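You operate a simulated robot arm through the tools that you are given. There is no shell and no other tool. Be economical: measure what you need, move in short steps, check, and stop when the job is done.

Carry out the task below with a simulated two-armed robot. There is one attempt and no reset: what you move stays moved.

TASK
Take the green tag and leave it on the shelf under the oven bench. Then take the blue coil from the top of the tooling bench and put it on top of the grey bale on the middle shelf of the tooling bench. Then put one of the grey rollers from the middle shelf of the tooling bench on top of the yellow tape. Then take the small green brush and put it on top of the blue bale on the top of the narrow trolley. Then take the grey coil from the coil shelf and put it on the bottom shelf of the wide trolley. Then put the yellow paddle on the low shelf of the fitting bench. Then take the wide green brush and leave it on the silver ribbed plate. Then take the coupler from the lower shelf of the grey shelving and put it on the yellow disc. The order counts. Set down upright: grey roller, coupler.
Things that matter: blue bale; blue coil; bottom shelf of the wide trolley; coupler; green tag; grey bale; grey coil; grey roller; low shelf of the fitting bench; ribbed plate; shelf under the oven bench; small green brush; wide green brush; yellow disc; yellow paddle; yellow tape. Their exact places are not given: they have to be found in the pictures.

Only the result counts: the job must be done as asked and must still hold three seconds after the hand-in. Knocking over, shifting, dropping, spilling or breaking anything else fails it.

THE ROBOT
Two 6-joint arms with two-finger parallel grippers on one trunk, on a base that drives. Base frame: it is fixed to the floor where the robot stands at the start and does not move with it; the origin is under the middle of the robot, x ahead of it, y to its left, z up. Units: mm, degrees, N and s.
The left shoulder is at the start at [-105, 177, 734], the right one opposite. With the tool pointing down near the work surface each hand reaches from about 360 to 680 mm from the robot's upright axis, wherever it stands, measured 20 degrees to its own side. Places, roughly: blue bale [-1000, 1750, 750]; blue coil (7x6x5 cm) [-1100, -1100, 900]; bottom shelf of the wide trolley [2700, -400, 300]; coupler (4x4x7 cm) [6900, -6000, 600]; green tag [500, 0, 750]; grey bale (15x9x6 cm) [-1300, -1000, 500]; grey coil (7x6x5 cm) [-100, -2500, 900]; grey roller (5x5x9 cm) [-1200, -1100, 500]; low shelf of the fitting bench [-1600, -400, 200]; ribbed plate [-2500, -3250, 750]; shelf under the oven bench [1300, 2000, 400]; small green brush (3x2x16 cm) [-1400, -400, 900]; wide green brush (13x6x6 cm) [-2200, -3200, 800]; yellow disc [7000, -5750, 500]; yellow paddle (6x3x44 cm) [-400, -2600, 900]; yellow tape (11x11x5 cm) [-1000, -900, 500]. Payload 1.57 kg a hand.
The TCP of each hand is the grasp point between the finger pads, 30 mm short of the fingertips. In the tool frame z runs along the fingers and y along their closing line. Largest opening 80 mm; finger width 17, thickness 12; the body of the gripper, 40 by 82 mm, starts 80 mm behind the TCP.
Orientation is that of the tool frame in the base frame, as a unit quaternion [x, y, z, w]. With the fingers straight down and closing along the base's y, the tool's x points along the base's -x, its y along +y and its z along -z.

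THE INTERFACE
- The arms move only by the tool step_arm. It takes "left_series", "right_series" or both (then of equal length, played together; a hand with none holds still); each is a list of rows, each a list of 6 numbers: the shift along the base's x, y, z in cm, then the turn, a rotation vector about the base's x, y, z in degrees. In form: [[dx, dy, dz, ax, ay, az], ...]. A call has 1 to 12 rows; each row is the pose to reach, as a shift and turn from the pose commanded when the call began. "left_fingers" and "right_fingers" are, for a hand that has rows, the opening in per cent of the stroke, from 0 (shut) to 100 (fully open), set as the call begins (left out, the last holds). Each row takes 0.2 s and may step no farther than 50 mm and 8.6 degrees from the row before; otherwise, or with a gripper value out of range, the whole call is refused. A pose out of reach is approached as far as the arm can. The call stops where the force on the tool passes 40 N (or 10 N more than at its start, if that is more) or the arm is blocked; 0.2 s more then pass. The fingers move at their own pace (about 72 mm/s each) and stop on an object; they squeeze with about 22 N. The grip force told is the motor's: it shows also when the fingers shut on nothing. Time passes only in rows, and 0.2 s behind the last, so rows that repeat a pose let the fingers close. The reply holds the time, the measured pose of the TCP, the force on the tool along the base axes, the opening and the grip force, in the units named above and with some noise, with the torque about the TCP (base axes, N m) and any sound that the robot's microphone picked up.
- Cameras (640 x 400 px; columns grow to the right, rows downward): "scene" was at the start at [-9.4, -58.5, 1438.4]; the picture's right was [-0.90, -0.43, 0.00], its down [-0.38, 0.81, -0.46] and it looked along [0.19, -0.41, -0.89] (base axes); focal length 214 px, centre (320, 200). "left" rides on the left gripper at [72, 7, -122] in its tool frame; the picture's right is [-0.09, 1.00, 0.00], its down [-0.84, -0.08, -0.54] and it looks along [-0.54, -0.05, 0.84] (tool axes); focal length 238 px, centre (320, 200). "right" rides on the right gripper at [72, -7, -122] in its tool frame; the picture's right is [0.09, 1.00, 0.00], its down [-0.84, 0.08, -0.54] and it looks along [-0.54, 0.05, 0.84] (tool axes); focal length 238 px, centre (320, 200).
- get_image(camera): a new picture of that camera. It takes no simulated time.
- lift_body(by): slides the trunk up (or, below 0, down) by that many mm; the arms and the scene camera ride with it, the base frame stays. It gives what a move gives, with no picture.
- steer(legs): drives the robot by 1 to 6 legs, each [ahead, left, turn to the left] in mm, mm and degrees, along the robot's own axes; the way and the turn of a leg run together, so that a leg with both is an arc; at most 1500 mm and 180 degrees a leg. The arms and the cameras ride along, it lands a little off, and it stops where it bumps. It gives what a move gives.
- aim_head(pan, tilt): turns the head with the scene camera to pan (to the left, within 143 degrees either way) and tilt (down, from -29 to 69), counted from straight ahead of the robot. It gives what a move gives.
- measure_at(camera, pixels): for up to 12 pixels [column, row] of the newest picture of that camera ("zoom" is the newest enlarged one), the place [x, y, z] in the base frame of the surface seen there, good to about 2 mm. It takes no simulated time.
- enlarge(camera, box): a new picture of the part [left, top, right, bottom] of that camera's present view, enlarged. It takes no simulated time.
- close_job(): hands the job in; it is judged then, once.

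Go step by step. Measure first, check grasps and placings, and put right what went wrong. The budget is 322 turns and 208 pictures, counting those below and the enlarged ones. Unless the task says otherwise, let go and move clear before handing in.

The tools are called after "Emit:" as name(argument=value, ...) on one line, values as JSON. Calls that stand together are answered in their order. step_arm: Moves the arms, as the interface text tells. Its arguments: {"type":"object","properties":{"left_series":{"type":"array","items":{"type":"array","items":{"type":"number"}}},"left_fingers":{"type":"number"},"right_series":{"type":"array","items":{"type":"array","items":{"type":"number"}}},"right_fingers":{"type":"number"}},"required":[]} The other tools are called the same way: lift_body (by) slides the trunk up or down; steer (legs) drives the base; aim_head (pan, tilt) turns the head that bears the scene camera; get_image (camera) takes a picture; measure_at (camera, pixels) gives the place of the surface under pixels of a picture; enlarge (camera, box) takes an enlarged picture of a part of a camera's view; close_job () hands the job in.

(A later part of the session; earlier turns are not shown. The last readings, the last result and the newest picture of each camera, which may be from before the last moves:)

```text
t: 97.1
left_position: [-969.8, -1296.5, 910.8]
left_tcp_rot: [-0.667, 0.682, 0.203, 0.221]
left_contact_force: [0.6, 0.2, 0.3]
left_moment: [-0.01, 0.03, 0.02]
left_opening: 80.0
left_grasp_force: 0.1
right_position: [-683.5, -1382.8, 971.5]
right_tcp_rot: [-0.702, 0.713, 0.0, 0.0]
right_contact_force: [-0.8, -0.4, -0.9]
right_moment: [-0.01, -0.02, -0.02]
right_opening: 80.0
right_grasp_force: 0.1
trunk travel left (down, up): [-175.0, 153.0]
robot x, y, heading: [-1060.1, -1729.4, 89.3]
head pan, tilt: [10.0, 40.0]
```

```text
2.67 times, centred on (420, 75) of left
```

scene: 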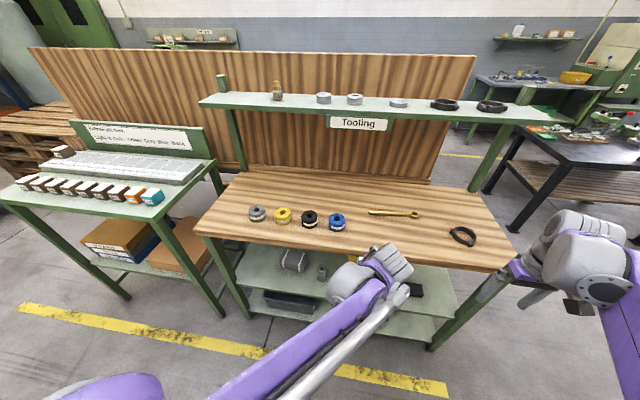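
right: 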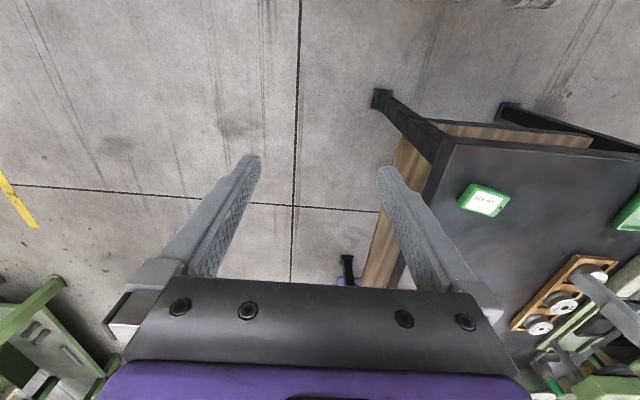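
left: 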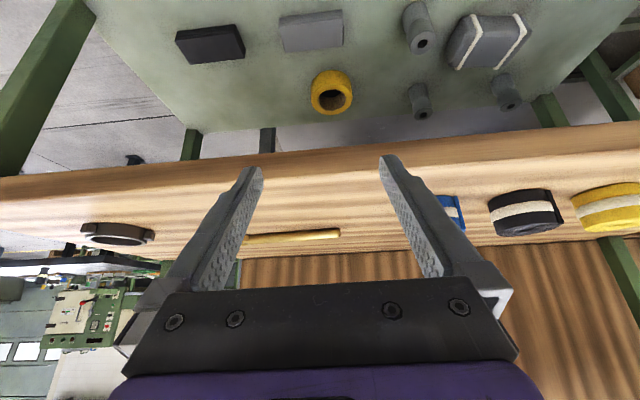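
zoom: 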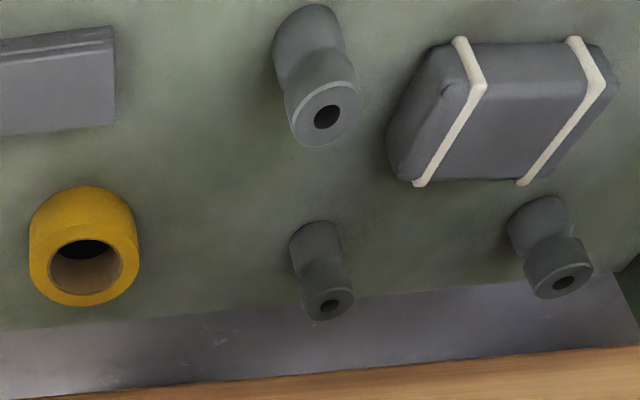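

Emit:
step_arm(left_series=[[-3, 0, 2, 8, 0, 0], [-6, 0, 4, 16, 0, 0], [-9, 0, 6, 24, 0, 0], [-12.7, 2, 6, 25, 0, 0]], right_series=[[0, 0, 4, 0, 0, 0], [0, 0, 8, 0, 0, 0], [0, 0, 12, 0, 0, 0], [0, 0, 15, 0, 0, 0]])

Emit:
get_image(camera="left")

```text
t: 98.1
left_position: [-1097.5, -1274.9, 971.4]
left_tcp_rot: [-0.603, 0.621, 0.346, 0.36]
left_contact_force: [0.3, -0.3, 0.0]
left_moment: [0.03, 0.02, -0.01]
left_opening: 80.1
left_grasp_force: 0.0
right_position: [-686.0, -1382.0, 1120.8]
right_tcp_rot: [-0.701, 0.713, 0.001, 0.0]
right_contact_force: [0.4, 1.0, 0.3]
right_moment: [0.0, 0.01, 0.03]
right_opening: 79.9
right_grasp_force: 0.0
trunk travel left (down, up): [-175.0, 153.0]
robot x, y, heading: [-1061.2, -1731.4, 89.0]
head pan, tilt: [10.0, 40.0]
```

```text
180 pictures are left
```

left: 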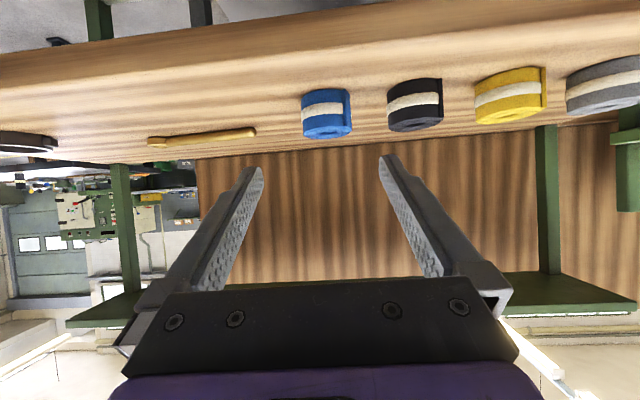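

Emit:
enlarge(camera="left", box=[280, 70, 376, 150])

Emit:
measure_at(camera="zoom", pixels=[[140, 170], [160, 340], [310, 350], [460, 340], [470, 200], [310, 400], [310, 450], [130, 100], [465, 110], [200, 420], [430, 420], [310, 150]])

```text
5.00 times, centred on (328, 110) of left
```

zoom: 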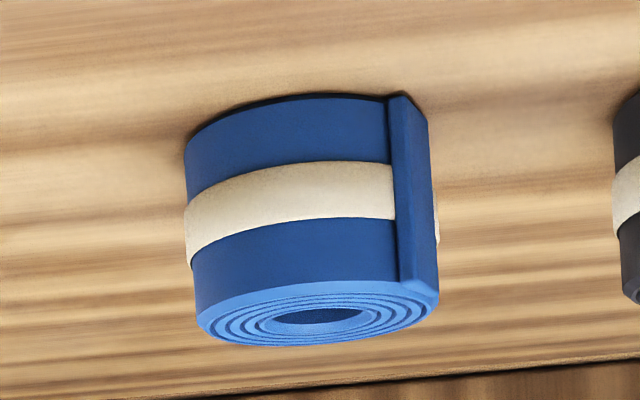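

```text
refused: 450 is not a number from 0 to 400
```

Emit:
measure_at(camera="zoom", pixels=[[190, 200], [200, 325], [320, 335], [430, 300], [425, 150], [320, 318], [320, 290], [300, 200], [290, 95], [420, 100], [375, 200]])

```text
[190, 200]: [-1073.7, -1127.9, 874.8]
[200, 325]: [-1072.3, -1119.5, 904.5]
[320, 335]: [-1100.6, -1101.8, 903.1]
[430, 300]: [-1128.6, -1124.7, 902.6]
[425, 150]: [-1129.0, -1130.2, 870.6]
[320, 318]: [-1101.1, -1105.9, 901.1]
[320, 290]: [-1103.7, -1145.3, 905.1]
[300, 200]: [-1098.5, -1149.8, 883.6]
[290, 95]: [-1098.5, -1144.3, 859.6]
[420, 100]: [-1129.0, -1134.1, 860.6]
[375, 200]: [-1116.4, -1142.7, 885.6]
```

The coil spans x -1073…-1130, so an 80 mm opening fits. We're on the approach axis, so I'll advance along the tool direction.

Emit:
step_arm(left_series=[[-0.2, 4, -2.3, 0, 0, 0], [-0.4, 8, -4.5, 0, 0, 0], [-0.4, 12, -6.8, 0, 0, 0], [-0.4, 14.9, -8.4, 0, 0, 0]])

Emit:
get_image(camera="left")

```text
t: 99.1
left_position: [-1099.9, -1124.1, 886.5]
left_tcp_rot: [-0.604, 0.622, 0.346, 0.36]
left_contact_force: [0.3, 0.0, -0.5]
left_moment: [-0.04, 0.0, -0.01]
left_opening: 79.8
left_grasp_force: 0.0
right_position: [-684.2, -1382.3, 1120.8]
right_tcp_rot: [-0.702, 0.712, 0.0, 0.0]
right_contact_force: [0.7, -0.3, 0.3]
right_moment: [0.04, -0.01, -0.01]
right_opening: 79.8
right_grasp_force: 0.2
trunk travel left (down, up): [-175.0, 153.0]
robot x, y, heading: [-1057.0, -1732.2, 89.0]
head pan, tilt: [10.0, 40.0]
```

```text
178 pictures are left
```

left: 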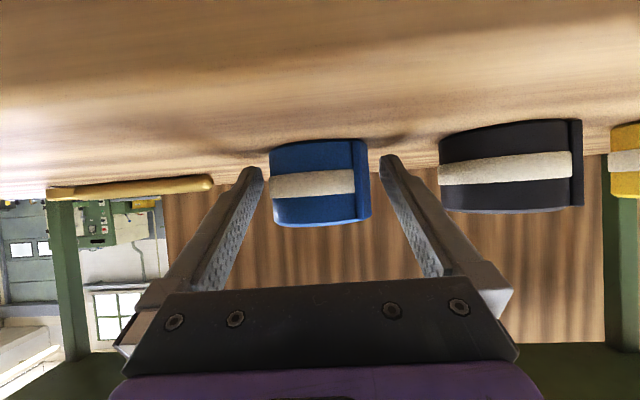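

Emit:
step_arm(left_series=[[0, 0, 0, 0, 0, 0], [0, 0, 0, 0, 0, 0], [0, 0, 0, 0, 0, 0]], left_fingers=0)

Emit:
step_arm(left_series=[[0, 0, 3, 0, 0, 0], [0, -2, 6, 0, 0, 0], [0, -6, 8, 0, 0, 0], [0, -10, 8, 0, 0, 0], [0, -14, 8, 0, 0, 0], [0, -18.5, 8, 0, 0, 0]])

Emit:
get_image(camera="left")

```text
t: 99.9
left_position: [-1100.9, -1126.6, 886.6]
left_tcp_rot: [-0.604, 0.621, 0.346, 0.359]
left_contact_force: [0.3, 0.2, 2.3]
left_moment: [0.05, 0.09, 0.01]
left_opening: 59.9
left_grasp_force: 23.2
right_position: [-684.8, -1381.5, 1121.2]
right_tcp_rot: [-0.702, 0.713, 0.0, 0.0]
right_contact_force: [-0.1, -0.1, 0.8]
right_moment: [0.01, 0.01, 0.01]
right_opening: 79.9
right_grasp_force: 0.0
trunk travel left (down, up): [-175.0, 153.0]
robot x, y, heading: [-1060.3, -1734.1, 89.3]
head pan, tilt: [10.0, 40.0]
```

```text
t: 101.3
left_position: [-1102.0, -1312.1, 968.0]
left_tcp_rot: [-0.604, 0.621, 0.346, 0.36]
left_contact_force: [0.2, -0.2, -1.6]
left_moment: [0.0, -0.01, 0.02]
left_opening: 59.8
left_grasp_force: 22.5
right_position: [-685.6, -1383.6, 1121.2]
right_tcp_rot: [-0.701, 0.713, 0.0, 0.0]
right_contact_force: [-0.2, 0.5, 0.1]
right_moment: [0.0, -0.02, 0.01]
right_opening: 79.7
right_grasp_force: 0.1
trunk travel left (down, up): [-175.0, 153.0]
robot x, y, heading: [-1060.3, -1735.8, 89.0]
head pan, tilt: [10.0, 40.0]
```

```text
177 pictures are left
```

left: 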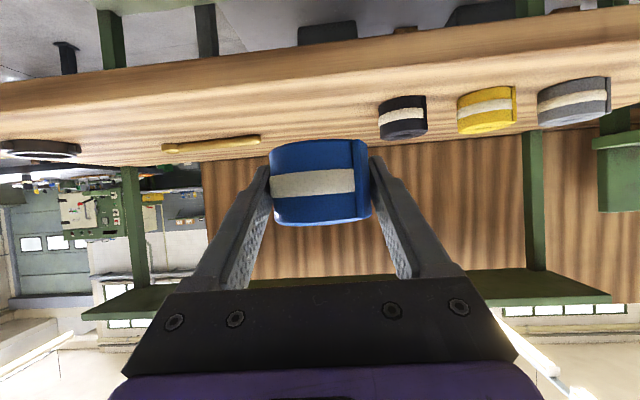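

Coil held (opening 60). I'll lower the trunk and arm in front of the bench and strafe left to view the bale.

Emit:
lift_body(by=-170)

Emit:
steer(legs=[[0, 130, 0.8]])

Emit:
step_arm(left_series=[[-2, 0, -4, 0, 0, 0], [-4, 0, -8, 0, 0, 0], [-6, 0, -12, 0, 0, 0], [-8, 0, -16, 0, 0, 0], [-8, 0, -20, 0, 0, 0]])

Emit:
get_image(camera="left")

Emit:
get_image(camera="scene")

```text
t: 103.2
left_position: [-1101.5, -1312.0, 797.5]
left_tcp_rot: [-0.604, 0.621, 0.346, 0.359]
left_contact_force: [-0.3, -0.7, -1.0]
left_moment: [-0.01, -0.02, 0.03]
left_opening: 59.8
left_grasp_force: 21.9
right_position: [-684.7, -1382.2, 951.7]
right_tcp_rot: [-0.702, 0.713, 0.0, 0.0]
right_contact_force: [0.4, 0.8, 0.0]
right_moment: [-0.03, 0.02, -0.05]
right_opening: 79.9
right_grasp_force: 0.0
trunk travel left (down, up): [-5.0, 323.0]
robot x, y, heading: [-1060.4, -1729.7, 88.8]
head pan, tilt: [10.0, 40.0]
```

```text
t: 105.0
left_position: [-1235.6, -1310.9, 795.9]
left_tcp_rot: [-0.608, 0.617, 0.349, 0.357]
left_contact_force: [-0.6, -0.4, -1.8]
left_moment: [-0.01, 0.02, 0.0]
left_opening: 59.7
left_grasp_force: 22.1
right_position: [-819.0, -1376.3, 951.4]
right_tcp_rot: [-0.705, 0.709, -0.001, 0.0]
right_contact_force: [0.0, -0.1, 0.5]
right_moment: [0.01, 0.01, 0.01]
right_opening: 80.2
right_grasp_force: 0.0
trunk travel left (down, up): [-5.0, 323.0]
robot x, y, heading: [-1186.3, -1731.8, 90.1]
head pan, tilt: [10.0, 40.0]
```

```text
t: 106.2
left_position: [-1313.8, -1311.7, 597.9]
left_tcp_rot: [-0.608, 0.617, 0.349, 0.358]
left_contact_force: [0.4, 0.6, -1.1]
left_moment: [-0.01, -0.01, 0.02]
left_opening: 59.4
left_grasp_force: 21.7
right_position: [-817.7, -1375.9, 949.8]
right_tcp_rot: [-0.706, 0.708, 0.0, 0.001]
right_contact_force: [0.1, 0.0, -0.5]
right_moment: [-0.02, -0.01, -0.04]
right_opening: 79.9
right_grasp_force: 0.1
trunk travel left (down, up): [-5.0, 323.0]
robot x, y, heading: [-1188.9, -1728.4, 90.0]
head pan, tilt: [10.0, 40.0]
```

```text
176 pictures are left
```

left: 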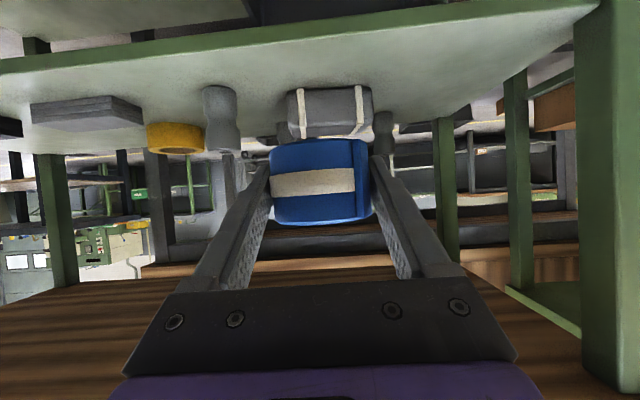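

```text
175 pictures are left
```

scene: 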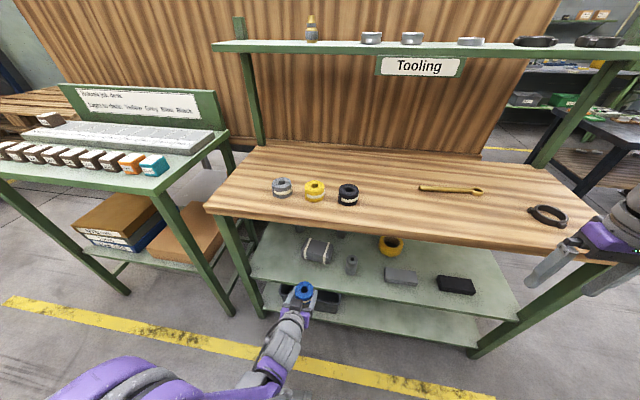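

Clear view of the bale in the scene picture at about (318,250). I'll enlarge it and measure.

Emit:
enlarge(camera="scene", box=[270, 220, 430, 320])

Emit:
measure_at(camera="zoom", pixels=[[132, 85], [145, 100], [230, 110], [225, 150], [130, 135], [190, 120], [325, 150], [325, 165], [490, 80], [490, 120], [440, 105], [530, 110]])

```text
4.00 times, centred on (350, 270) of scene
```

zoom: 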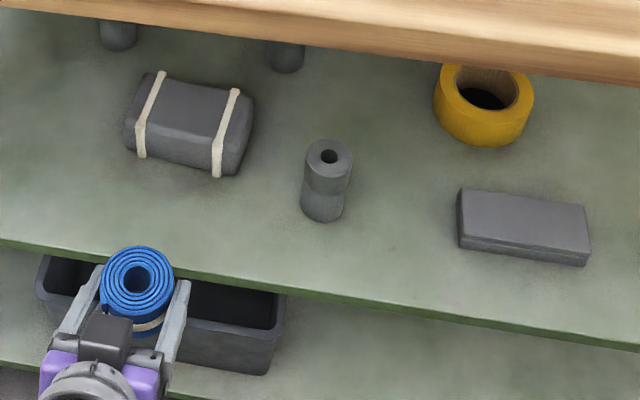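

```text
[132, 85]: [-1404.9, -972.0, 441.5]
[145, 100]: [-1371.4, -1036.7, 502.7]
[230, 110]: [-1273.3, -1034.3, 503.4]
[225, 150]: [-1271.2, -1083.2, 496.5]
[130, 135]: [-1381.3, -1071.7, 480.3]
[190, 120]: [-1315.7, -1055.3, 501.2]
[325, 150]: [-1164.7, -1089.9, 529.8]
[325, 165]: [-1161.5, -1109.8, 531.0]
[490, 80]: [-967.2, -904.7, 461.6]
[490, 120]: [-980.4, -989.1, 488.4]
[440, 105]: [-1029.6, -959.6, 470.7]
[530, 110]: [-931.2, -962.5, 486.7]
```

Emit:
step_arm(left_series=[[0, 0, -2, 0, 0, 0], [-0.2, 0, -4, 0, 0, 0]])

Emit:
steer(legs=[[130, 0, 0]])

Emit:
get_image(camera="scene")

```text
t: 106.8
left_position: [-1317.3, -1310.8, 557.5]
left_tcp_rot: [-0.608, 0.618, 0.347, 0.358]
left_contact_force: [-0.4, 0.0, -0.9]
left_moment: [0.01, 0.0, 0.03]
left_opening: 59.8
left_grasp_force: 21.8
right_position: [-816.4, -1376.0, 952.1]
right_tcp_rot: [-0.705, 0.709, 0.0, 0.0]
right_contact_force: [-0.6, 0.7, 0.0]
right_moment: [0.02, -0.01, 0.0]
right_opening: 79.8
right_grasp_force: 0.2
trunk travel left (down, up): [-5.0, 323.0]
robot x, y, heading: [-1186.4, -1730.6, 89.8]
head pan, tilt: [10.0, 40.0]
```

```text
t: 108.1
left_position: [-1313.7, -1177.7, 558.3]
left_tcp_rot: [-0.607, 0.619, 0.348, 0.358]
left_contact_force: [0.1, 0.2, -1.1]
left_moment: [-0.01, 0.04, 0.05]
left_opening: 59.7
left_grasp_force: 21.8
right_position: [-814.5, -1245.9, 951.7]
right_tcp_rot: [-0.705, 0.709, 0.0, 0.0]
right_contact_force: [0.8, 0.6, -0.1]
right_moment: [-0.01, 0.0, -0.01]
right_opening: 79.9
right_grasp_force: 0.0
trunk travel left (down, up): [-5.0, 323.0]
robot x, y, heading: [-1190.4, -1598.4, 89.4]
head pan, tilt: [10.0, 40.0]
```

```text
173 pictures are left
```

scene: 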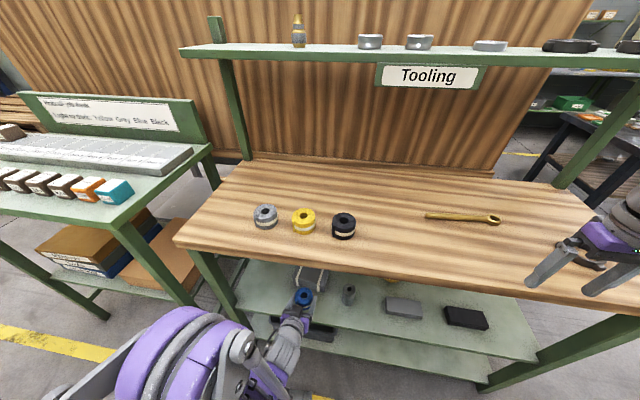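

Emit:
step_arm(left_series=[[0, 4, 0, 0, 0, 0], [-0.2, 8, 0, 0, 0, 0]])

Emit:
get_image(camera="scene")

Emit:
get_image(camera="left")

```text
t: 108.7
left_position: [-1316.3, -1096.9, 557.1]
left_tcp_rot: [-0.606, 0.619, 0.348, 0.359]
left_contact_force: [-0.1, -0.4, -0.7]
left_moment: [-0.02, 0.0, 0.03]
left_opening: 59.5
left_grasp_force: 21.7
right_position: [-814.7, -1245.6, 951.3]
right_tcp_rot: [-0.705, 0.709, 0.0, -0.001]
right_contact_force: [-0.2, 1.0, -0.1]
right_moment: [-0.01, 0.01, 0.0]
right_opening: 80.1
right_grasp_force: 0.1
trunk travel left (down, up): [-5.0, 323.0]
robot x, y, heading: [-1187.3, -1600.0, 89.4]
head pan, tilt: [10.0, 40.0]
```

```text
172 pictures are left
```

scene: 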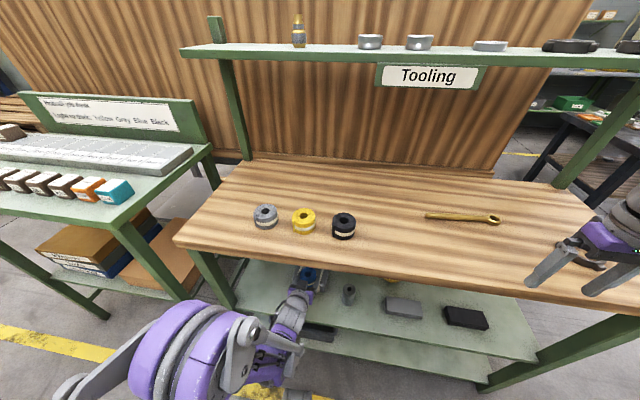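

```text
171 pictures are left
```

left: 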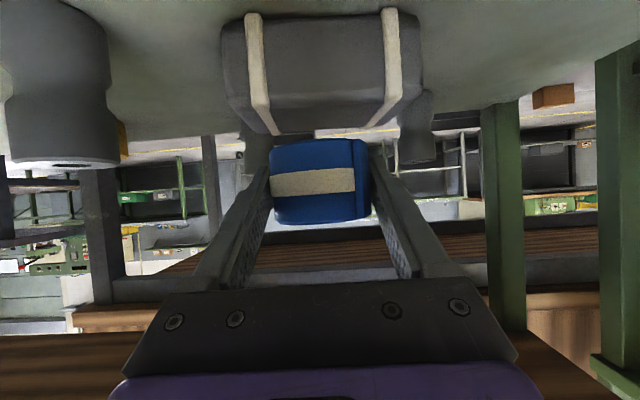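

Emit:
step_arm(left_series=[[0, 3, 0, 0, 0, 0], [0, 5.3, 0, 0, 0, 0], [0, 5.3, -1.8, 0, 0, 0], [0, 5.3, -2.5, 0, 0, 0], [0, 5.3, -2.85, 0, 0, 0]])

Emit:
get_image(camera="left")

Emit:
get_image(camera="scene")

```text
t: 109.9
left_position: [-1316.1, -1045.3, 529.9]
left_tcp_rot: [-0.607, 0.619, 0.347, 0.357]
left_contact_force: [0.1, -0.6, -0.9]
left_moment: [-0.02, -0.03, 0.0]
left_opening: 59.6
left_grasp_force: 21.9
right_position: [-815.6, -1245.7, 951.4]
right_tcp_rot: [-0.704, 0.71, 0.0, -0.001]
right_contact_force: [0.3, -0.3, 0.1]
right_moment: [-0.01, 0.02, 0.01]
right_opening: 80.1
right_grasp_force: 0.0
trunk travel left (down, up): [-5.0, 323.0]
robot x, y, heading: [-1185.0, -1597.9, 89.5]
head pan, tilt: [10.0, 40.0]
```

```text
170 pictures are left
```

left: 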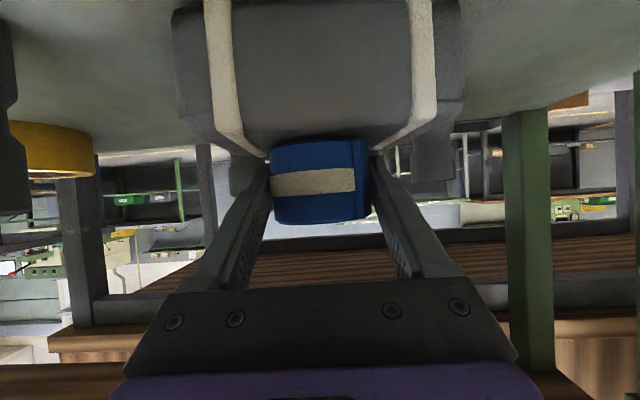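

```text
169 pictures are left
```

scene: 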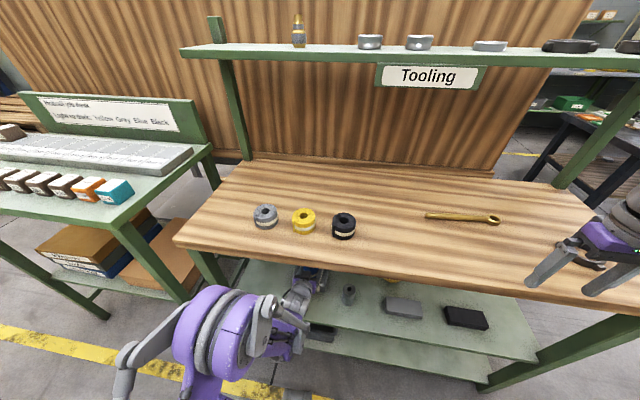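

Emit:
step_arm(left_series=[[0, 0, -0.15, 0, 0, 0], [0, 0, -0.15, 0, 0, 0]])

Emit:
enlarge(camera="left", box=[220, 100, 420, 225])

```text
t: 110.5
left_position: [-1315.1, -1045.4, 528.5]
left_tcp_rot: [-0.607, 0.619, 0.347, 0.358]
left_contact_force: [-0.5, 0.4, -1.1]
left_moment: [-0.02, 0.02, 0.0]
left_opening: 59.7
left_grasp_force: 21.9
right_position: [-815.5, -1245.5, 951.8]
right_tcp_rot: [-0.705, 0.709, 0.0, 0.0]
right_contact_force: [-0.3, -0.2, -0.2]
right_moment: [-0.01, -0.01, -0.01]
right_opening: 80.2
right_grasp_force: 0.0
trunk travel left (down, up): [-5.0, 323.0]
robot x, y, heading: [-1186.6, -1600.5, 89.7]
head pan, tilt: [10.0, 40.0]
```

```text
3.20 times, centred on (320, 162) of left
```

zoom: 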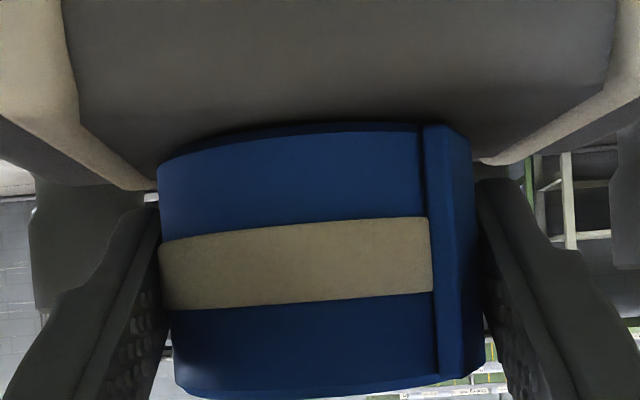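

Emit:
measure_at(camera="zoom", pixels=[[300, 138], [300, 115], [300, 90], [300, 60], [300, 20], [150, 185], [130, 165]])

```text
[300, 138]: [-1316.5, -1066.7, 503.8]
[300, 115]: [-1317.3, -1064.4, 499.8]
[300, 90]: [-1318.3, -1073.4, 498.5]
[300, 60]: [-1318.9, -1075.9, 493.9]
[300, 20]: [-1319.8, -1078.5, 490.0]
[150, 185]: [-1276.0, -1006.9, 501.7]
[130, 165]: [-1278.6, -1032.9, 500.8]
```

Emit:
step_arm(left_series=[[0, 0, -0.15, 0, 0, 0], [0, 0, -0.25, 0, 0, 0]])

Emit:
step_arm(left_series=[[0, 0, 0, 0, 0, 0], [0, 0, 0, 0, 0, 0], [0, 0, 0, 0, 0, 0]], left_fingers=100)

Emit:
step_arm(left_series=[[0, -3.5, 2, 0, 0, 0], [0, -7.5, 3.5, 0, 0, 0], [0, -12, 3.5, 0, 0, 0], [0, -16, 3.5, 0, 0, 0]])

Emit:
get_image(camera="left")

```text
t: 111.1
left_position: [-1316.1, -1044.8, 526.1]
left_tcp_rot: [-0.605, 0.619, 0.349, 0.36]
left_contact_force: [-0.2, -0.2, 18.4]
left_moment: [0.14, 0.41, 0.04]
left_opening: 59.4
left_grasp_force: 21.7
right_position: [-815.0, -1247.4, 951.0]
right_tcp_rot: [-0.704, 0.71, 0.001, -0.001]
right_contact_force: [0.2, -0.1, -0.7]
right_moment: [-0.02, -0.01, 0.02]
right_opening: 80.0
right_grasp_force: 0.1
trunk travel left (down, up): [-5.0, 323.0]
robot x, y, heading: [-1189.6, -1597.8, 89.5]
head pan, tilt: [10.0, 40.0]
```

```text
t: 111.9
left_position: [-1317.7, -1044.3, 524.6]
left_tcp_rot: [-0.605, 0.619, 0.348, 0.359]
left_contact_force: [-0.6, 1.5, -0.2]
left_moment: [-0.02, 0.0, 0.02]
left_opening: 80.0
left_grasp_force: 0.0
right_position: [-814.1, -1244.9, 951.4]
right_tcp_rot: [-0.705, 0.709, 0.0, -0.001]
right_contact_force: [-0.9, -0.5, 0.5]
right_moment: [0.01, 0.01, 0.03]
right_opening: 79.9
right_grasp_force: 0.1
trunk travel left (down, up): [-5.0, 323.0]
robot x, y, heading: [-1187.3, -1600.1, 89.8]
head pan, tilt: [10.0, 40.0]
```

```text
t: 112.9
left_position: [-1319.0, -1200.2, 567.1]
left_tcp_rot: [-0.607, 0.619, 0.347, 0.358]
left_contact_force: [0.1, -0.1, 0.5]
left_moment: [0.01, -0.02, -0.01]
left_opening: 79.9
left_grasp_force: 0.1
left hand out of reach, approached as far as the arm can: row 4
right_position: [-814.8, -1245.9, 952.0]
right_tcp_rot: [-0.704, 0.71, 0.0, 0.0]
right_contact_force: [-0.2, -0.4, 0.5]
right_moment: [0.01, -0.01, 0.01]
right_opening: 79.7
right_grasp_force: 0.1
trunk travel left (down, up): [-5.0, 323.0]
robot x, y, heading: [-1187.9, -1601.3, 89.4]
head pan, tilt: [10.0, 40.0]
```

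```text
167 pictures are left
```

left: 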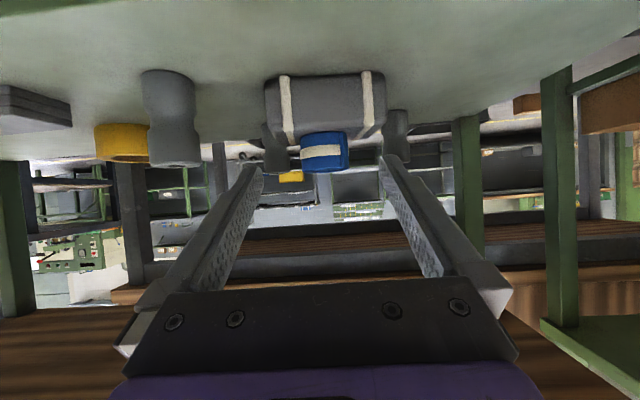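

The coil sits on the bale at (324,150). Next is the front roller at about (-1163,-1103); I'll back off a little, strafe right and look.

Emit:
steer(legs=[[-70, 0, 0], [0, -120, 0.5]])

Emit:
get_image(camera="left")

Emit:
enlarge(camera="scene", box=[240, 220, 480, 370])

```text
t: 115.2
left_position: [-1201.3, -1271.0, 565.3]
left_tcp_rot: [-0.61, 0.616, 0.349, 0.356]
left_contact_force: [-0.2, -0.2, 0.1]
left_moment: [-0.02, -0.01, -0.02]
left_opening: 80.0
left_grasp_force: 0.1
right_position: [-697.5, -1311.3, 951.3]
right_tcp_rot: [0.708, -0.706, 0.0, 0.0]
right_contact_force: [0.4, 0.0, 0.9]
right_moment: [-0.03, -0.03, -0.01]
right_opening: 79.8
right_grasp_force: 0.0
trunk travel left (down, up): [-5.0, 323.0]
robot x, y, heading: [-1067.2, -1670.7, 90.2]
head pan, tilt: [10.0, 40.0]
```

```text
166 pictures are left
```

left: 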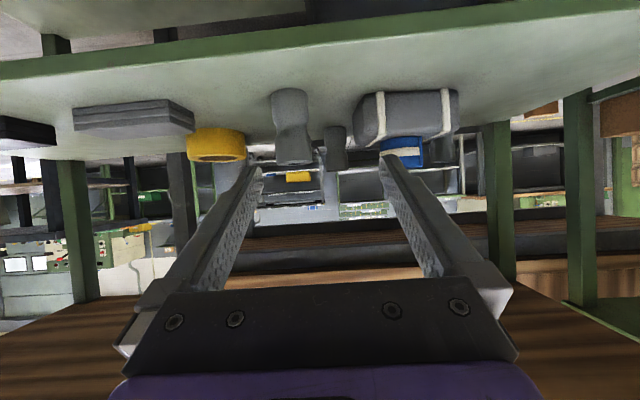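

```text
2.67 times, centred on (360, 295) of scene
```

zoom: 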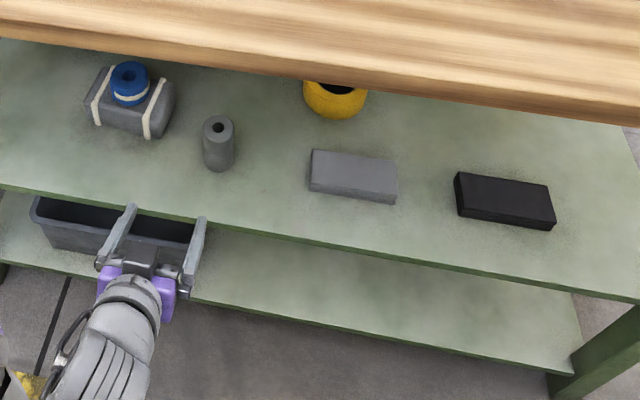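

Emit:
enlarge(camera="left", box=[250, 75, 346, 175])

Emit:
measure_at(camera="zoom", pixels=[[280, 350], [280, 300], [280, 250], [280, 200], [280, 150], [280, 100], [185, 330], [375, 330], [205, 220], [330, 220], [360, 150], [175, 120]])

```text
4.00 times, centred on (298, 125) of left
```

zoom: 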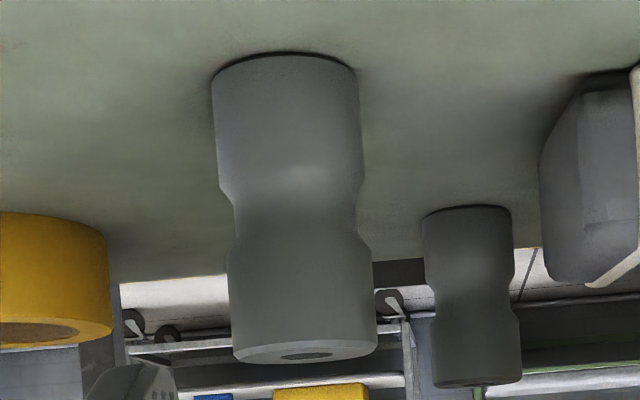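

```text
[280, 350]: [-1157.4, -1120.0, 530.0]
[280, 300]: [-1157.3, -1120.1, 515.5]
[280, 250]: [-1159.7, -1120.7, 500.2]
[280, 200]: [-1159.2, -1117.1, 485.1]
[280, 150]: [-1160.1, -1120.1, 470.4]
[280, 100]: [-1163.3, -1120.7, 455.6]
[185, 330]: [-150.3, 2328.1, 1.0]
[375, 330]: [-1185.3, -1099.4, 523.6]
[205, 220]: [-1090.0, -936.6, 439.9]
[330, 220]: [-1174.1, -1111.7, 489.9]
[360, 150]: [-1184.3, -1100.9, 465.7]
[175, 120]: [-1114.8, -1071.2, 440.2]
```

Emit:
step_arm(left_series=[[2, 0, -2, 0, 0, 0], [3.9, 1, -4.5, 0, 0, 0], [3.9, 5, -4.9, 0, 0, 0], [3.9, 9, -4.9, 0, 0, 0], [3.9, 13, -4.9, 0, 0, 0], [3.9, 16.9, -4.9, 0, 0, 0]])

Emit:
get_image(camera="left")

```text
t: 116.6
left_position: [-1165.0, -1102.3, 518.9]
left_tcp_rot: [-0.61, 0.616, 0.35, 0.355]
left_contact_force: [-0.2, 0.1, 0.3]
left_moment: [0.0, -0.01, 0.03]
left_opening: 80.1
left_grasp_force: 0.1
left hand out of reach, approached as far as the arm can: row 1, 2, 3
right_position: [-697.8, -1310.1, 951.1]
right_tcp_rot: [0.708, -0.706, -0.001, -0.001]
right_contact_force: [0.1, -0.2, 0.4]
right_moment: [-0.01, 0.01, -0.01]
right_opening: 80.0
right_grasp_force: 0.1
trunk travel left (down, up): [-5.0, 323.0]
robot x, y, heading: [-1064.7, -1668.5, 89.9]
head pan, tilt: [10.0, 40.0]
```

```text
163 pictures are left
```

left: 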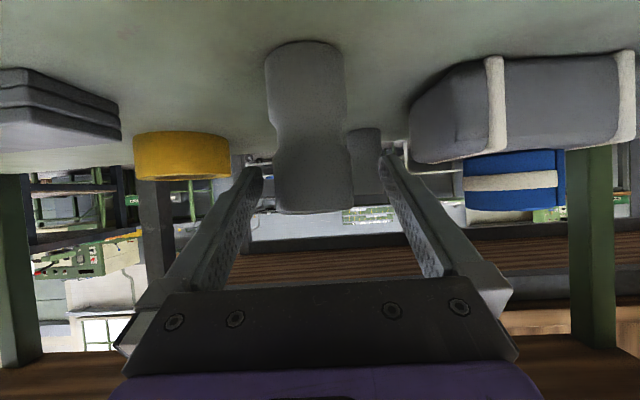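

Emit:
step_arm(left_series=[[0.3, 0, -0.3, 0, 0, 0], [0.3, 0, -0.3, 0, 0, 0]])

Emit:
step_arm(left_series=[[0, 0, 0, 0, 0, 0], [0, 0, 0, 0, 0, 0], [0, 0, 0, 0, 0, 0], [0, 0, 0, 0, 0, 0]], left_fingers=0)

Emit:
step_arm(left_series=[[0, 0, 3, 0, 0, 0], [0, 0, 6.5, 0, 0, 0]])

Emit:
get_image(camera="left")

Emit:
enlarge(camera="scene", box=[240, 220, 480, 370])

```text
t: 117.2
left_position: [-1162.1, -1104.1, 514.0]
left_tcp_rot: [-0.61, 0.615, 0.35, 0.356]
left_contact_force: [0.9, 0.0, -0.6]
left_moment: [0.0, -0.03, -0.02]
left_opening: 80.4
left_grasp_force: 0.0
right_position: [-697.1, -1312.2, 951.8]
right_tcp_rot: [0.708, -0.706, 0.001, 0.0]
right_contact_force: [-0.1, 0.0, -0.6]
right_moment: [0.0, 0.0, 0.02]
right_opening: 80.2
right_grasp_force: 0.0
trunk travel left (down, up): [-5.0, 323.0]
robot x, y, heading: [-1067.2, -1669.0, 90.4]
head pan, tilt: [10.0, 40.0]
```

```text
t: 118.2
left_position: [-1160.1, -1102.7, 514.5]
left_tcp_rot: [-0.61, 0.616, 0.35, 0.356]
left_contact_force: [-1.4, 0.1, 0.3]
left_moment: [0.0, 0.17, -0.04]
left_opening: 46.7
left_grasp_force: 21.8
right_position: [-699.0, -1311.6, 952.1]
right_tcp_rot: [0.708, -0.706, 0.0, 0.0]
right_contact_force: [1.1, -0.3, 0.4]
right_moment: [0.04, -0.02, 0.01]
right_opening: 79.8
right_grasp_force: 0.0
trunk travel left (down, up): [-5.0, 323.0]
robot x, y, heading: [-1068.7, -1666.1, 90.2]
head pan, tilt: [10.0, 40.0]
```

```text
t: 118.8
left_position: [-1160.1, -1103.9, 579.7]
left_tcp_rot: [-0.61, 0.616, 0.35, 0.356]
left_contact_force: [0.2, 0.3, -1.6]
left_moment: [0.0, 0.04, -0.01]
left_opening: 46.7
left_grasp_force: 22.6
right_position: [-698.7, -1311.2, 950.3]
right_tcp_rot: [0.708, -0.706, 0.0, 0.0]
right_contact_force: [0.0, -0.7, 0.2]
right_moment: [0.01, 0.0, -0.03]
right_opening: 79.9
right_grasp_force: 0.0
trunk travel left (down, up): [-5.0, 323.0]
robot x, y, heading: [-1068.4, -1668.9, 90.2]
head pan, tilt: [10.0, 40.0]
```

```text
162 pictures are left
```

left: 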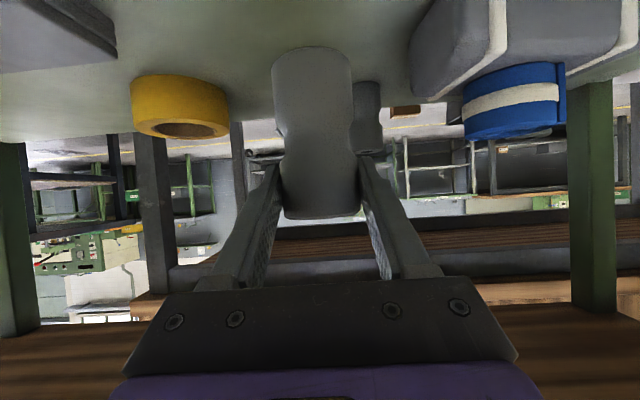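

```text
2.67 times, centred on (360, 295) of scene
```

zoom: 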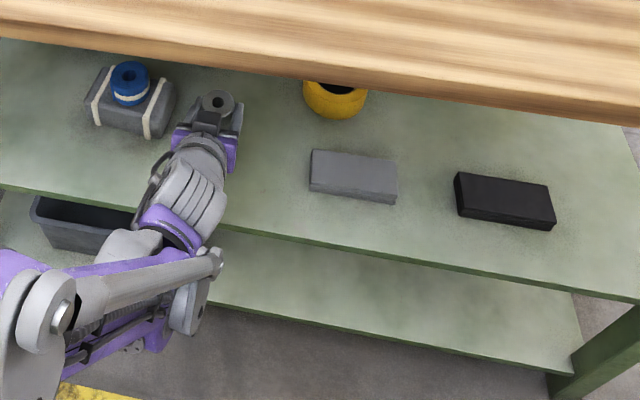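

Roller held. Now I'll look closely at the tape in the left view.

Emit:
enlarge(camera="left", box=[120, 65, 240, 145])

Emit:
measure_at(camera="zoom", pixels=[[335, 272], [220, 310], [445, 315], [335, 295], [335, 240], [100, 310], [540, 330], [335, 385], [330, 370], [160, 310], [500, 320]])

```text
5.00 times, centred on (180, 105) of left
```

zoom: 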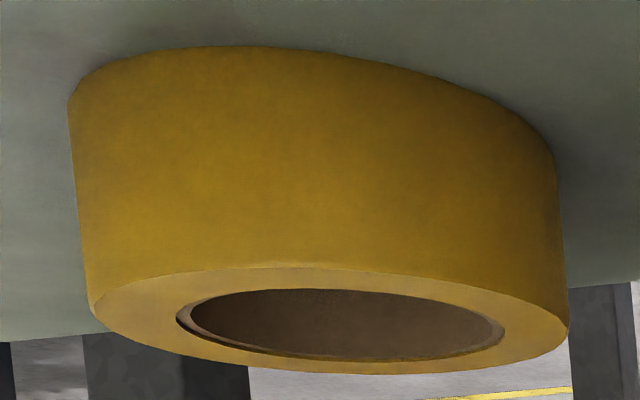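

```text
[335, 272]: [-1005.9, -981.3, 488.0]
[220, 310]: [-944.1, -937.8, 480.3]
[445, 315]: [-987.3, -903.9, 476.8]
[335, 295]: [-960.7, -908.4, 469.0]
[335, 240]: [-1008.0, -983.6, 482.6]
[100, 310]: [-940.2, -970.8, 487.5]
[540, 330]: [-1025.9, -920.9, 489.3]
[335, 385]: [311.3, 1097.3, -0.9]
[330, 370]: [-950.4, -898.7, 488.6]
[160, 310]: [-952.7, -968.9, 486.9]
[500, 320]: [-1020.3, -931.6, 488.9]
```

Tape: centre (-980,-935), outer radius 54, hole radius ~37, top z 488.5. The roller is narrower than the hole, so I'll stand it on the front rim at (-980,-977).

Emit:
steer(legs=[[0, -120, 0], [60, 0, 0]])

Emit:
get_image(camera="left")

```text
t: 121.1
left_position: [-1041.4, -1042.8, 580.1]
left_tcp_rot: [-0.611, 0.614, 0.35, 0.355]
left_contact_force: [-0.4, 0.1, -2.2]
left_moment: [-0.03, 0.01, 0.0]
left_opening: 46.7
left_grasp_force: 22.3
right_position: [-577.3, -1251.0, 950.7]
right_tcp_rot: [0.709, -0.705, 0.0, 0.0]
right_contact_force: [-0.3, 0.0, -0.4]
right_moment: [-0.02, -0.04, 0.01]
right_opening: 79.7
right_grasp_force: 0.1
trunk travel left (down, up): [-5.0, 323.0]
robot x, y, heading: [-947.4, -1609.0, 90.5]
head pan, tilt: [10.0, 40.0]
```

```text
159 pictures are left
```

left: 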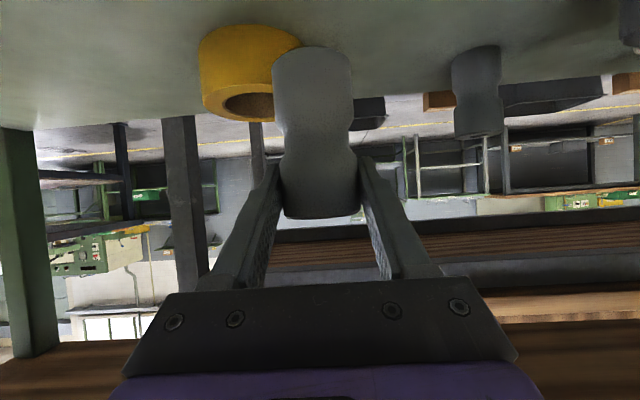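

Emit:
step_arm(left_series=[[3, 1.5, 0.2, 0, 0, 0], [6.1, 3, 0.2, 0, 0, 0], [6.1, 5.9, 0.2, 0, 0, 0]])

Emit:
enlarge(camera="left", box=[200, 0, 440, 230])

Emit:
get_image(camera="scene")

```text
t: 121.9
left_position: [-980.9, -984.9, 580.9]
left_tcp_rot: [-0.611, 0.615, 0.351, 0.355]
left_contact_force: [-0.3, -0.4, -1.8]
left_moment: [0.01, -0.01, 0.0]
left_opening: 46.9
left_grasp_force: 22.2
right_position: [-577.1, -1250.4, 951.9]
right_tcp_rot: [0.709, -0.705, 0.0, 0.0]
right_contact_force: [-1.2, -0.7, 0.2]
right_moment: [0.03, -0.02, 0.01]
right_opening: 80.2
right_grasp_force: 0.1
trunk travel left (down, up): [-5.0, 323.0]
robot x, y, heading: [-944.8, -1605.9, 90.2]
head pan, tilt: [10.0, 40.0]
```

```text
1.74 times, centred on (320, 115) of left
```

zoom: 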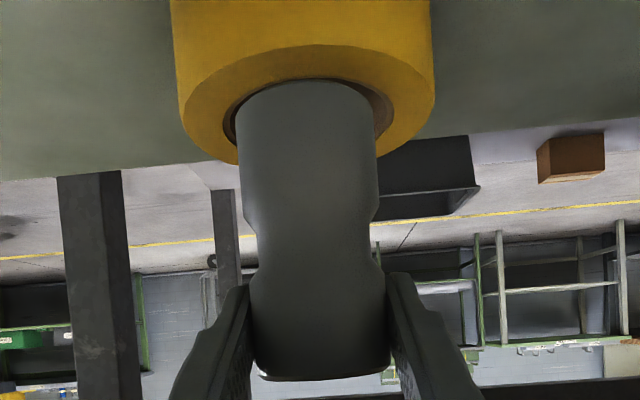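

```text
157 pictures are left
```

scene: 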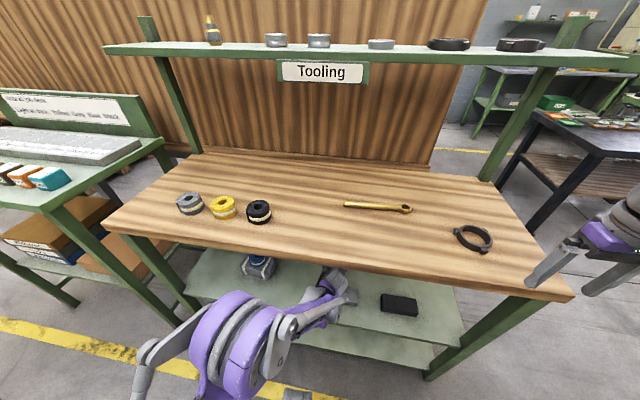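

Emit:
measure_at(camera="zoom", pixels=[[305, 88], [305, 82], [305, 60], [305, 47], [305, 35], [305, 300], [245, 130], [372, 125], [250, 330], [385, 330]])

```text
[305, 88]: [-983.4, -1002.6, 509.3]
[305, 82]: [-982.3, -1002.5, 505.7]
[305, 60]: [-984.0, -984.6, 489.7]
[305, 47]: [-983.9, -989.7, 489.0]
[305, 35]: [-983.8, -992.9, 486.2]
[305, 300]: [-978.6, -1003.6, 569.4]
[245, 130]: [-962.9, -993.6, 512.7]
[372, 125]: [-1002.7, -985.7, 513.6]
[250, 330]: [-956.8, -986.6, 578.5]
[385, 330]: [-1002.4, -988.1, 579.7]
```

Emit:
step_arm(left_series=[[0, 0.15, -0.8, 0, 0, 0], [0, 0.15, -1.3, 0, 0, 0], [0, 0.15, -1.55, 0, 0, 0]])

Emit:
step_arm(left_series=[[0, 0, -0.1, 0, 0, 0], [0, 0, -0.15, 0, 0, 0]])

Emit:
enlarge(camera="left", box=[200, 0, 440, 230])

```text
t: 122.7
left_position: [-980.4, -984.6, 564.8]
left_tcp_rot: [-0.611, 0.614, 0.35, 0.356]
left_contact_force: [0.3, 0.4, -2.2]
left_moment: [0.03, -0.01, -0.02]
left_opening: 46.9
left_grasp_force: 22.1
right_position: [-577.8, -1250.7, 951.7]
right_tcp_rot: [0.709, -0.705, 0.0, 0.001]
right_contact_force: [-0.5, -0.2, -0.6]
right_moment: [0.02, -0.02, 0.01]
right_opening: 80.0
right_grasp_force: 0.0
trunk travel left (down, up): [-5.0, 323.0]
robot x, y, heading: [-946.6, -1608.2, 90.4]
head pan, tilt: [10.0, 40.0]
```

```text
t: 123.3
left_position: [-980.8, -983.7, 563.5]
left_tcp_rot: [-0.61, 0.615, 0.349, 0.356]
left_contact_force: [-0.2, -0.3, 0.3]
left_moment: [0.0, 0.04, 0.03]
left_opening: 46.9
left_grasp_force: 21.6
right_position: [-576.8, -1250.7, 951.3]
right_tcp_rot: [0.709, -0.705, -0.001, 0.0]
right_contact_force: [0.3, 0.7, 0.3]
right_moment: [-0.02, -0.01, 0.0]
right_opening: 80.3
right_grasp_force: 0.0
trunk travel left (down, up): [-5.0, 323.0]
robot x, y, heading: [-947.5, -1612.1, 90.3]
head pan, tilt: [10.0, 40.0]
```

```text
1.74 times, centred on (320, 115) of left
```

zoom: 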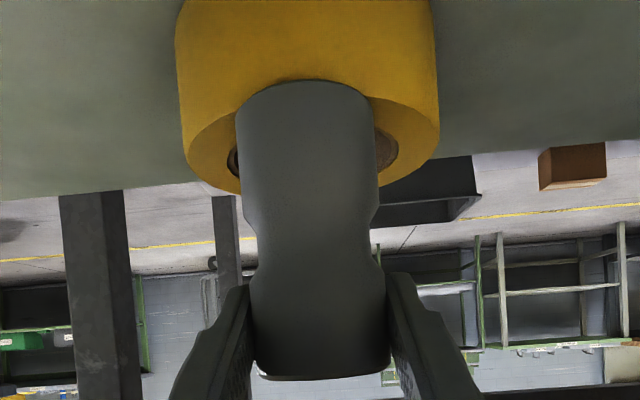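

Emit:
step_arm(left_series=[[0, 0, -0.05, 0, 0, 0], [0, 0, -0.05, 0, 0, 0]])

Emit:
step_arm(left_series=[[0, 0, 0, 0, 0, 0], [0, 0, 0, 0, 0, 0], [0, 0, 0, 0, 0, 0], [0, 0, 0, 0, 0, 0]], left_fingers=100)

Emit:
step_arm(left_series=[[0, -3.5, 1, 0, 0, 0], [0, -7.5, 2, 0, 0, 0], [0, -12, 2, 0, 0, 0], [0, -16, 2, 0, 0, 0]])

Emit:
get_image(camera="left")

```text
t: 123.9
left_position: [-980.6, -984.5, 562.7]
left_tcp_rot: [-0.61, 0.615, 0.349, 0.357]
left_contact_force: [0.7, -1.0, 2.1]
left_moment: [-0.08, 0.03, 0.0]
left_opening: 46.9
left_grasp_force: 21.9
right_position: [-576.9, -1251.4, 952.3]
right_tcp_rot: [0.709, -0.705, 0.0, 0.001]
right_contact_force: [0.0, -0.4, 0.8]
right_moment: [-0.01, -0.04, -0.03]
right_opening: 80.1
right_grasp_force: 0.1
trunk travel left (down, up): [-5.0, 323.0]
robot x, y, heading: [-944.3, -1604.5, 90.2]
head pan, tilt: [10.0, 40.0]
```

```text
t: 124.9
left_position: [-980.3, -983.6, 563.2]
left_tcp_rot: [-0.611, 0.615, 0.35, 0.356]
left_contact_force: [0.1, -0.2, 0.1]
left_moment: [-0.02, -0.04, 0.01]
left_opening: 80.2
left_grasp_force: 0.0
right_position: [-576.4, -1251.1, 951.3]
right_tcp_rot: [0.709, -0.705, 0.0, 0.0]
right_contact_force: [-0.2, 0.8, 0.2]
right_moment: [0.01, 0.03, 0.04]
right_opening: 79.9
right_grasp_force: 0.2
trunk travel left (down, up): [-5.0, 323.0]
robot x, y, heading: [-944.7, -1604.7, 90.1]
head pan, tilt: [10.0, 40.0]
```

```text
t: 125.9
left_position: [-980.5, -1144.4, 583.6]
left_tcp_rot: [-0.61, 0.616, 0.348, 0.356]
left_contact_force: [-0.5, -0.5, 0.5]
left_moment: [-0.02, 0.03, -0.02]
left_opening: 80.0
left_grasp_force: 0.0
right_position: [-577.2, -1251.3, 951.2]
right_tcp_rot: [0.709, -0.706, 0.0, 0.0]
right_contact_force: [0.0, -0.4, 0.5]
right_moment: [-0.01, -0.01, 0.01]
right_opening: 79.8
right_grasp_force: 0.0
trunk travel left (down, up): [-5.0, 323.0]
robot x, y, heading: [-947.4, -1609.4, 90.0]
head pan, tilt: [10.0, 40.0]
```

```text
155 pictures are left
```

left: 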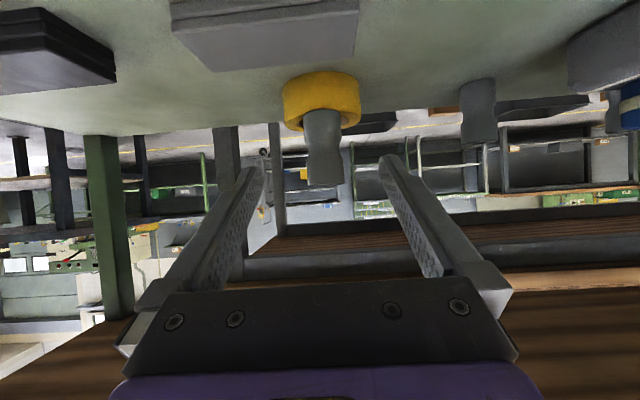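

Roller is standing on the tape. Now the small green brush on the fitting bench: back out, raise the trunk, and drive round to its front at +y.

Emit:
steer(legs=[[-170, 0, 0], [0, -830, 0], [1100, 0, 0], [1100, 0, 0]])

Emit:
lift_body(by=170)

Emit:
aim_head(pan=120, tilt=35)

Emit:
get_image(camera="scene")

```text
t: 145.2
left_position: [-188.7, 892.0, 584.2]
left_tcp_rot: [0.617, -0.609, -0.352, -0.352]
left_contact_force: [0.3, 0.2, 0.4]
left_moment: [0.04, -0.01, 0.0]
left_opening: 80.2
left_grasp_force: 0.1
right_position: [216.5, 793.1, 950.1]
right_tcp_rot: [0.715, -0.699, 0.0, 0.0]
right_contact_force: [0.8, 0.4, -0.4]
right_moment: [0.03, 0.02, -0.03]
right_opening: 80.1
right_grasp_force: 0.0
trunk travel left (down, up): [-5.0, 323.0]
robot x, y, heading: [-147.5, 429.2, 91.5]
head pan, tilt: [10.0, 40.0]
```

```text
t: 147.1
left_position: [-189.6, 891.3, 753.3]
left_tcp_rot: [0.617, -0.61, -0.352, -0.352]
left_contact_force: [-1.2, -0.8, 0.6]
left_moment: [-0.02, -0.03, -0.03]
left_opening: 80.0
left_grasp_force: 0.0
right_position: [215.7, 792.6, 1121.9]
right_tcp_rot: [0.716, -0.698, 0.0, -0.001]
right_contact_force: [-0.1, 0.2, -0.1]
right_moment: [0.01, 0.04, -0.02]
right_opening: 79.8
right_grasp_force: 0.0
trunk travel left (down, up): [-175.0, 153.0]
robot x, y, heading: [-148.3, 428.4, 91.3]
head pan, tilt: [10.0, 40.0]
```

```text
t: 149.0
left_position: [-188.4, 890.9, 752.6]
left_tcp_rot: [0.617, -0.609, -0.353, -0.352]
left_contact_force: [-0.6, 0.2, -0.3]
left_moment: [0.0, -0.01, 0.01]
left_opening: 80.2
left_grasp_force: 0.0
right_position: [215.6, 792.9, 1121.5]
right_tcp_rot: [0.716, -0.698, -0.001, -0.001]
right_contact_force: [0.5, 0.2, -0.5]
right_moment: [0.0, -0.01, 0.0]
right_opening: 80.1
right_grasp_force: 0.0
trunk travel left (down, up): [-175.0, 153.0]
robot x, y, heading: [-147.7, 426.4, 91.4]
head pan, tilt: [120.0, 35.0]
```

```text
154 pictures are left
```

scene: 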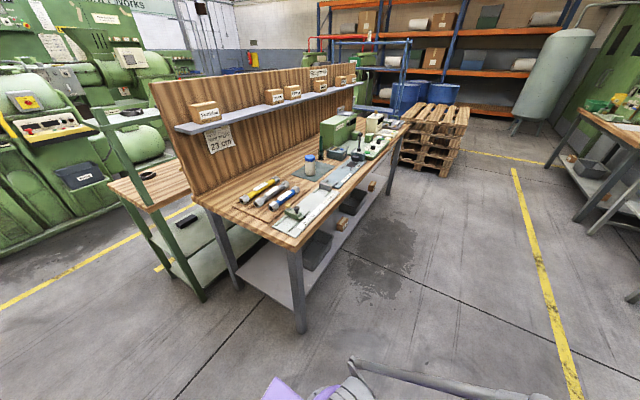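

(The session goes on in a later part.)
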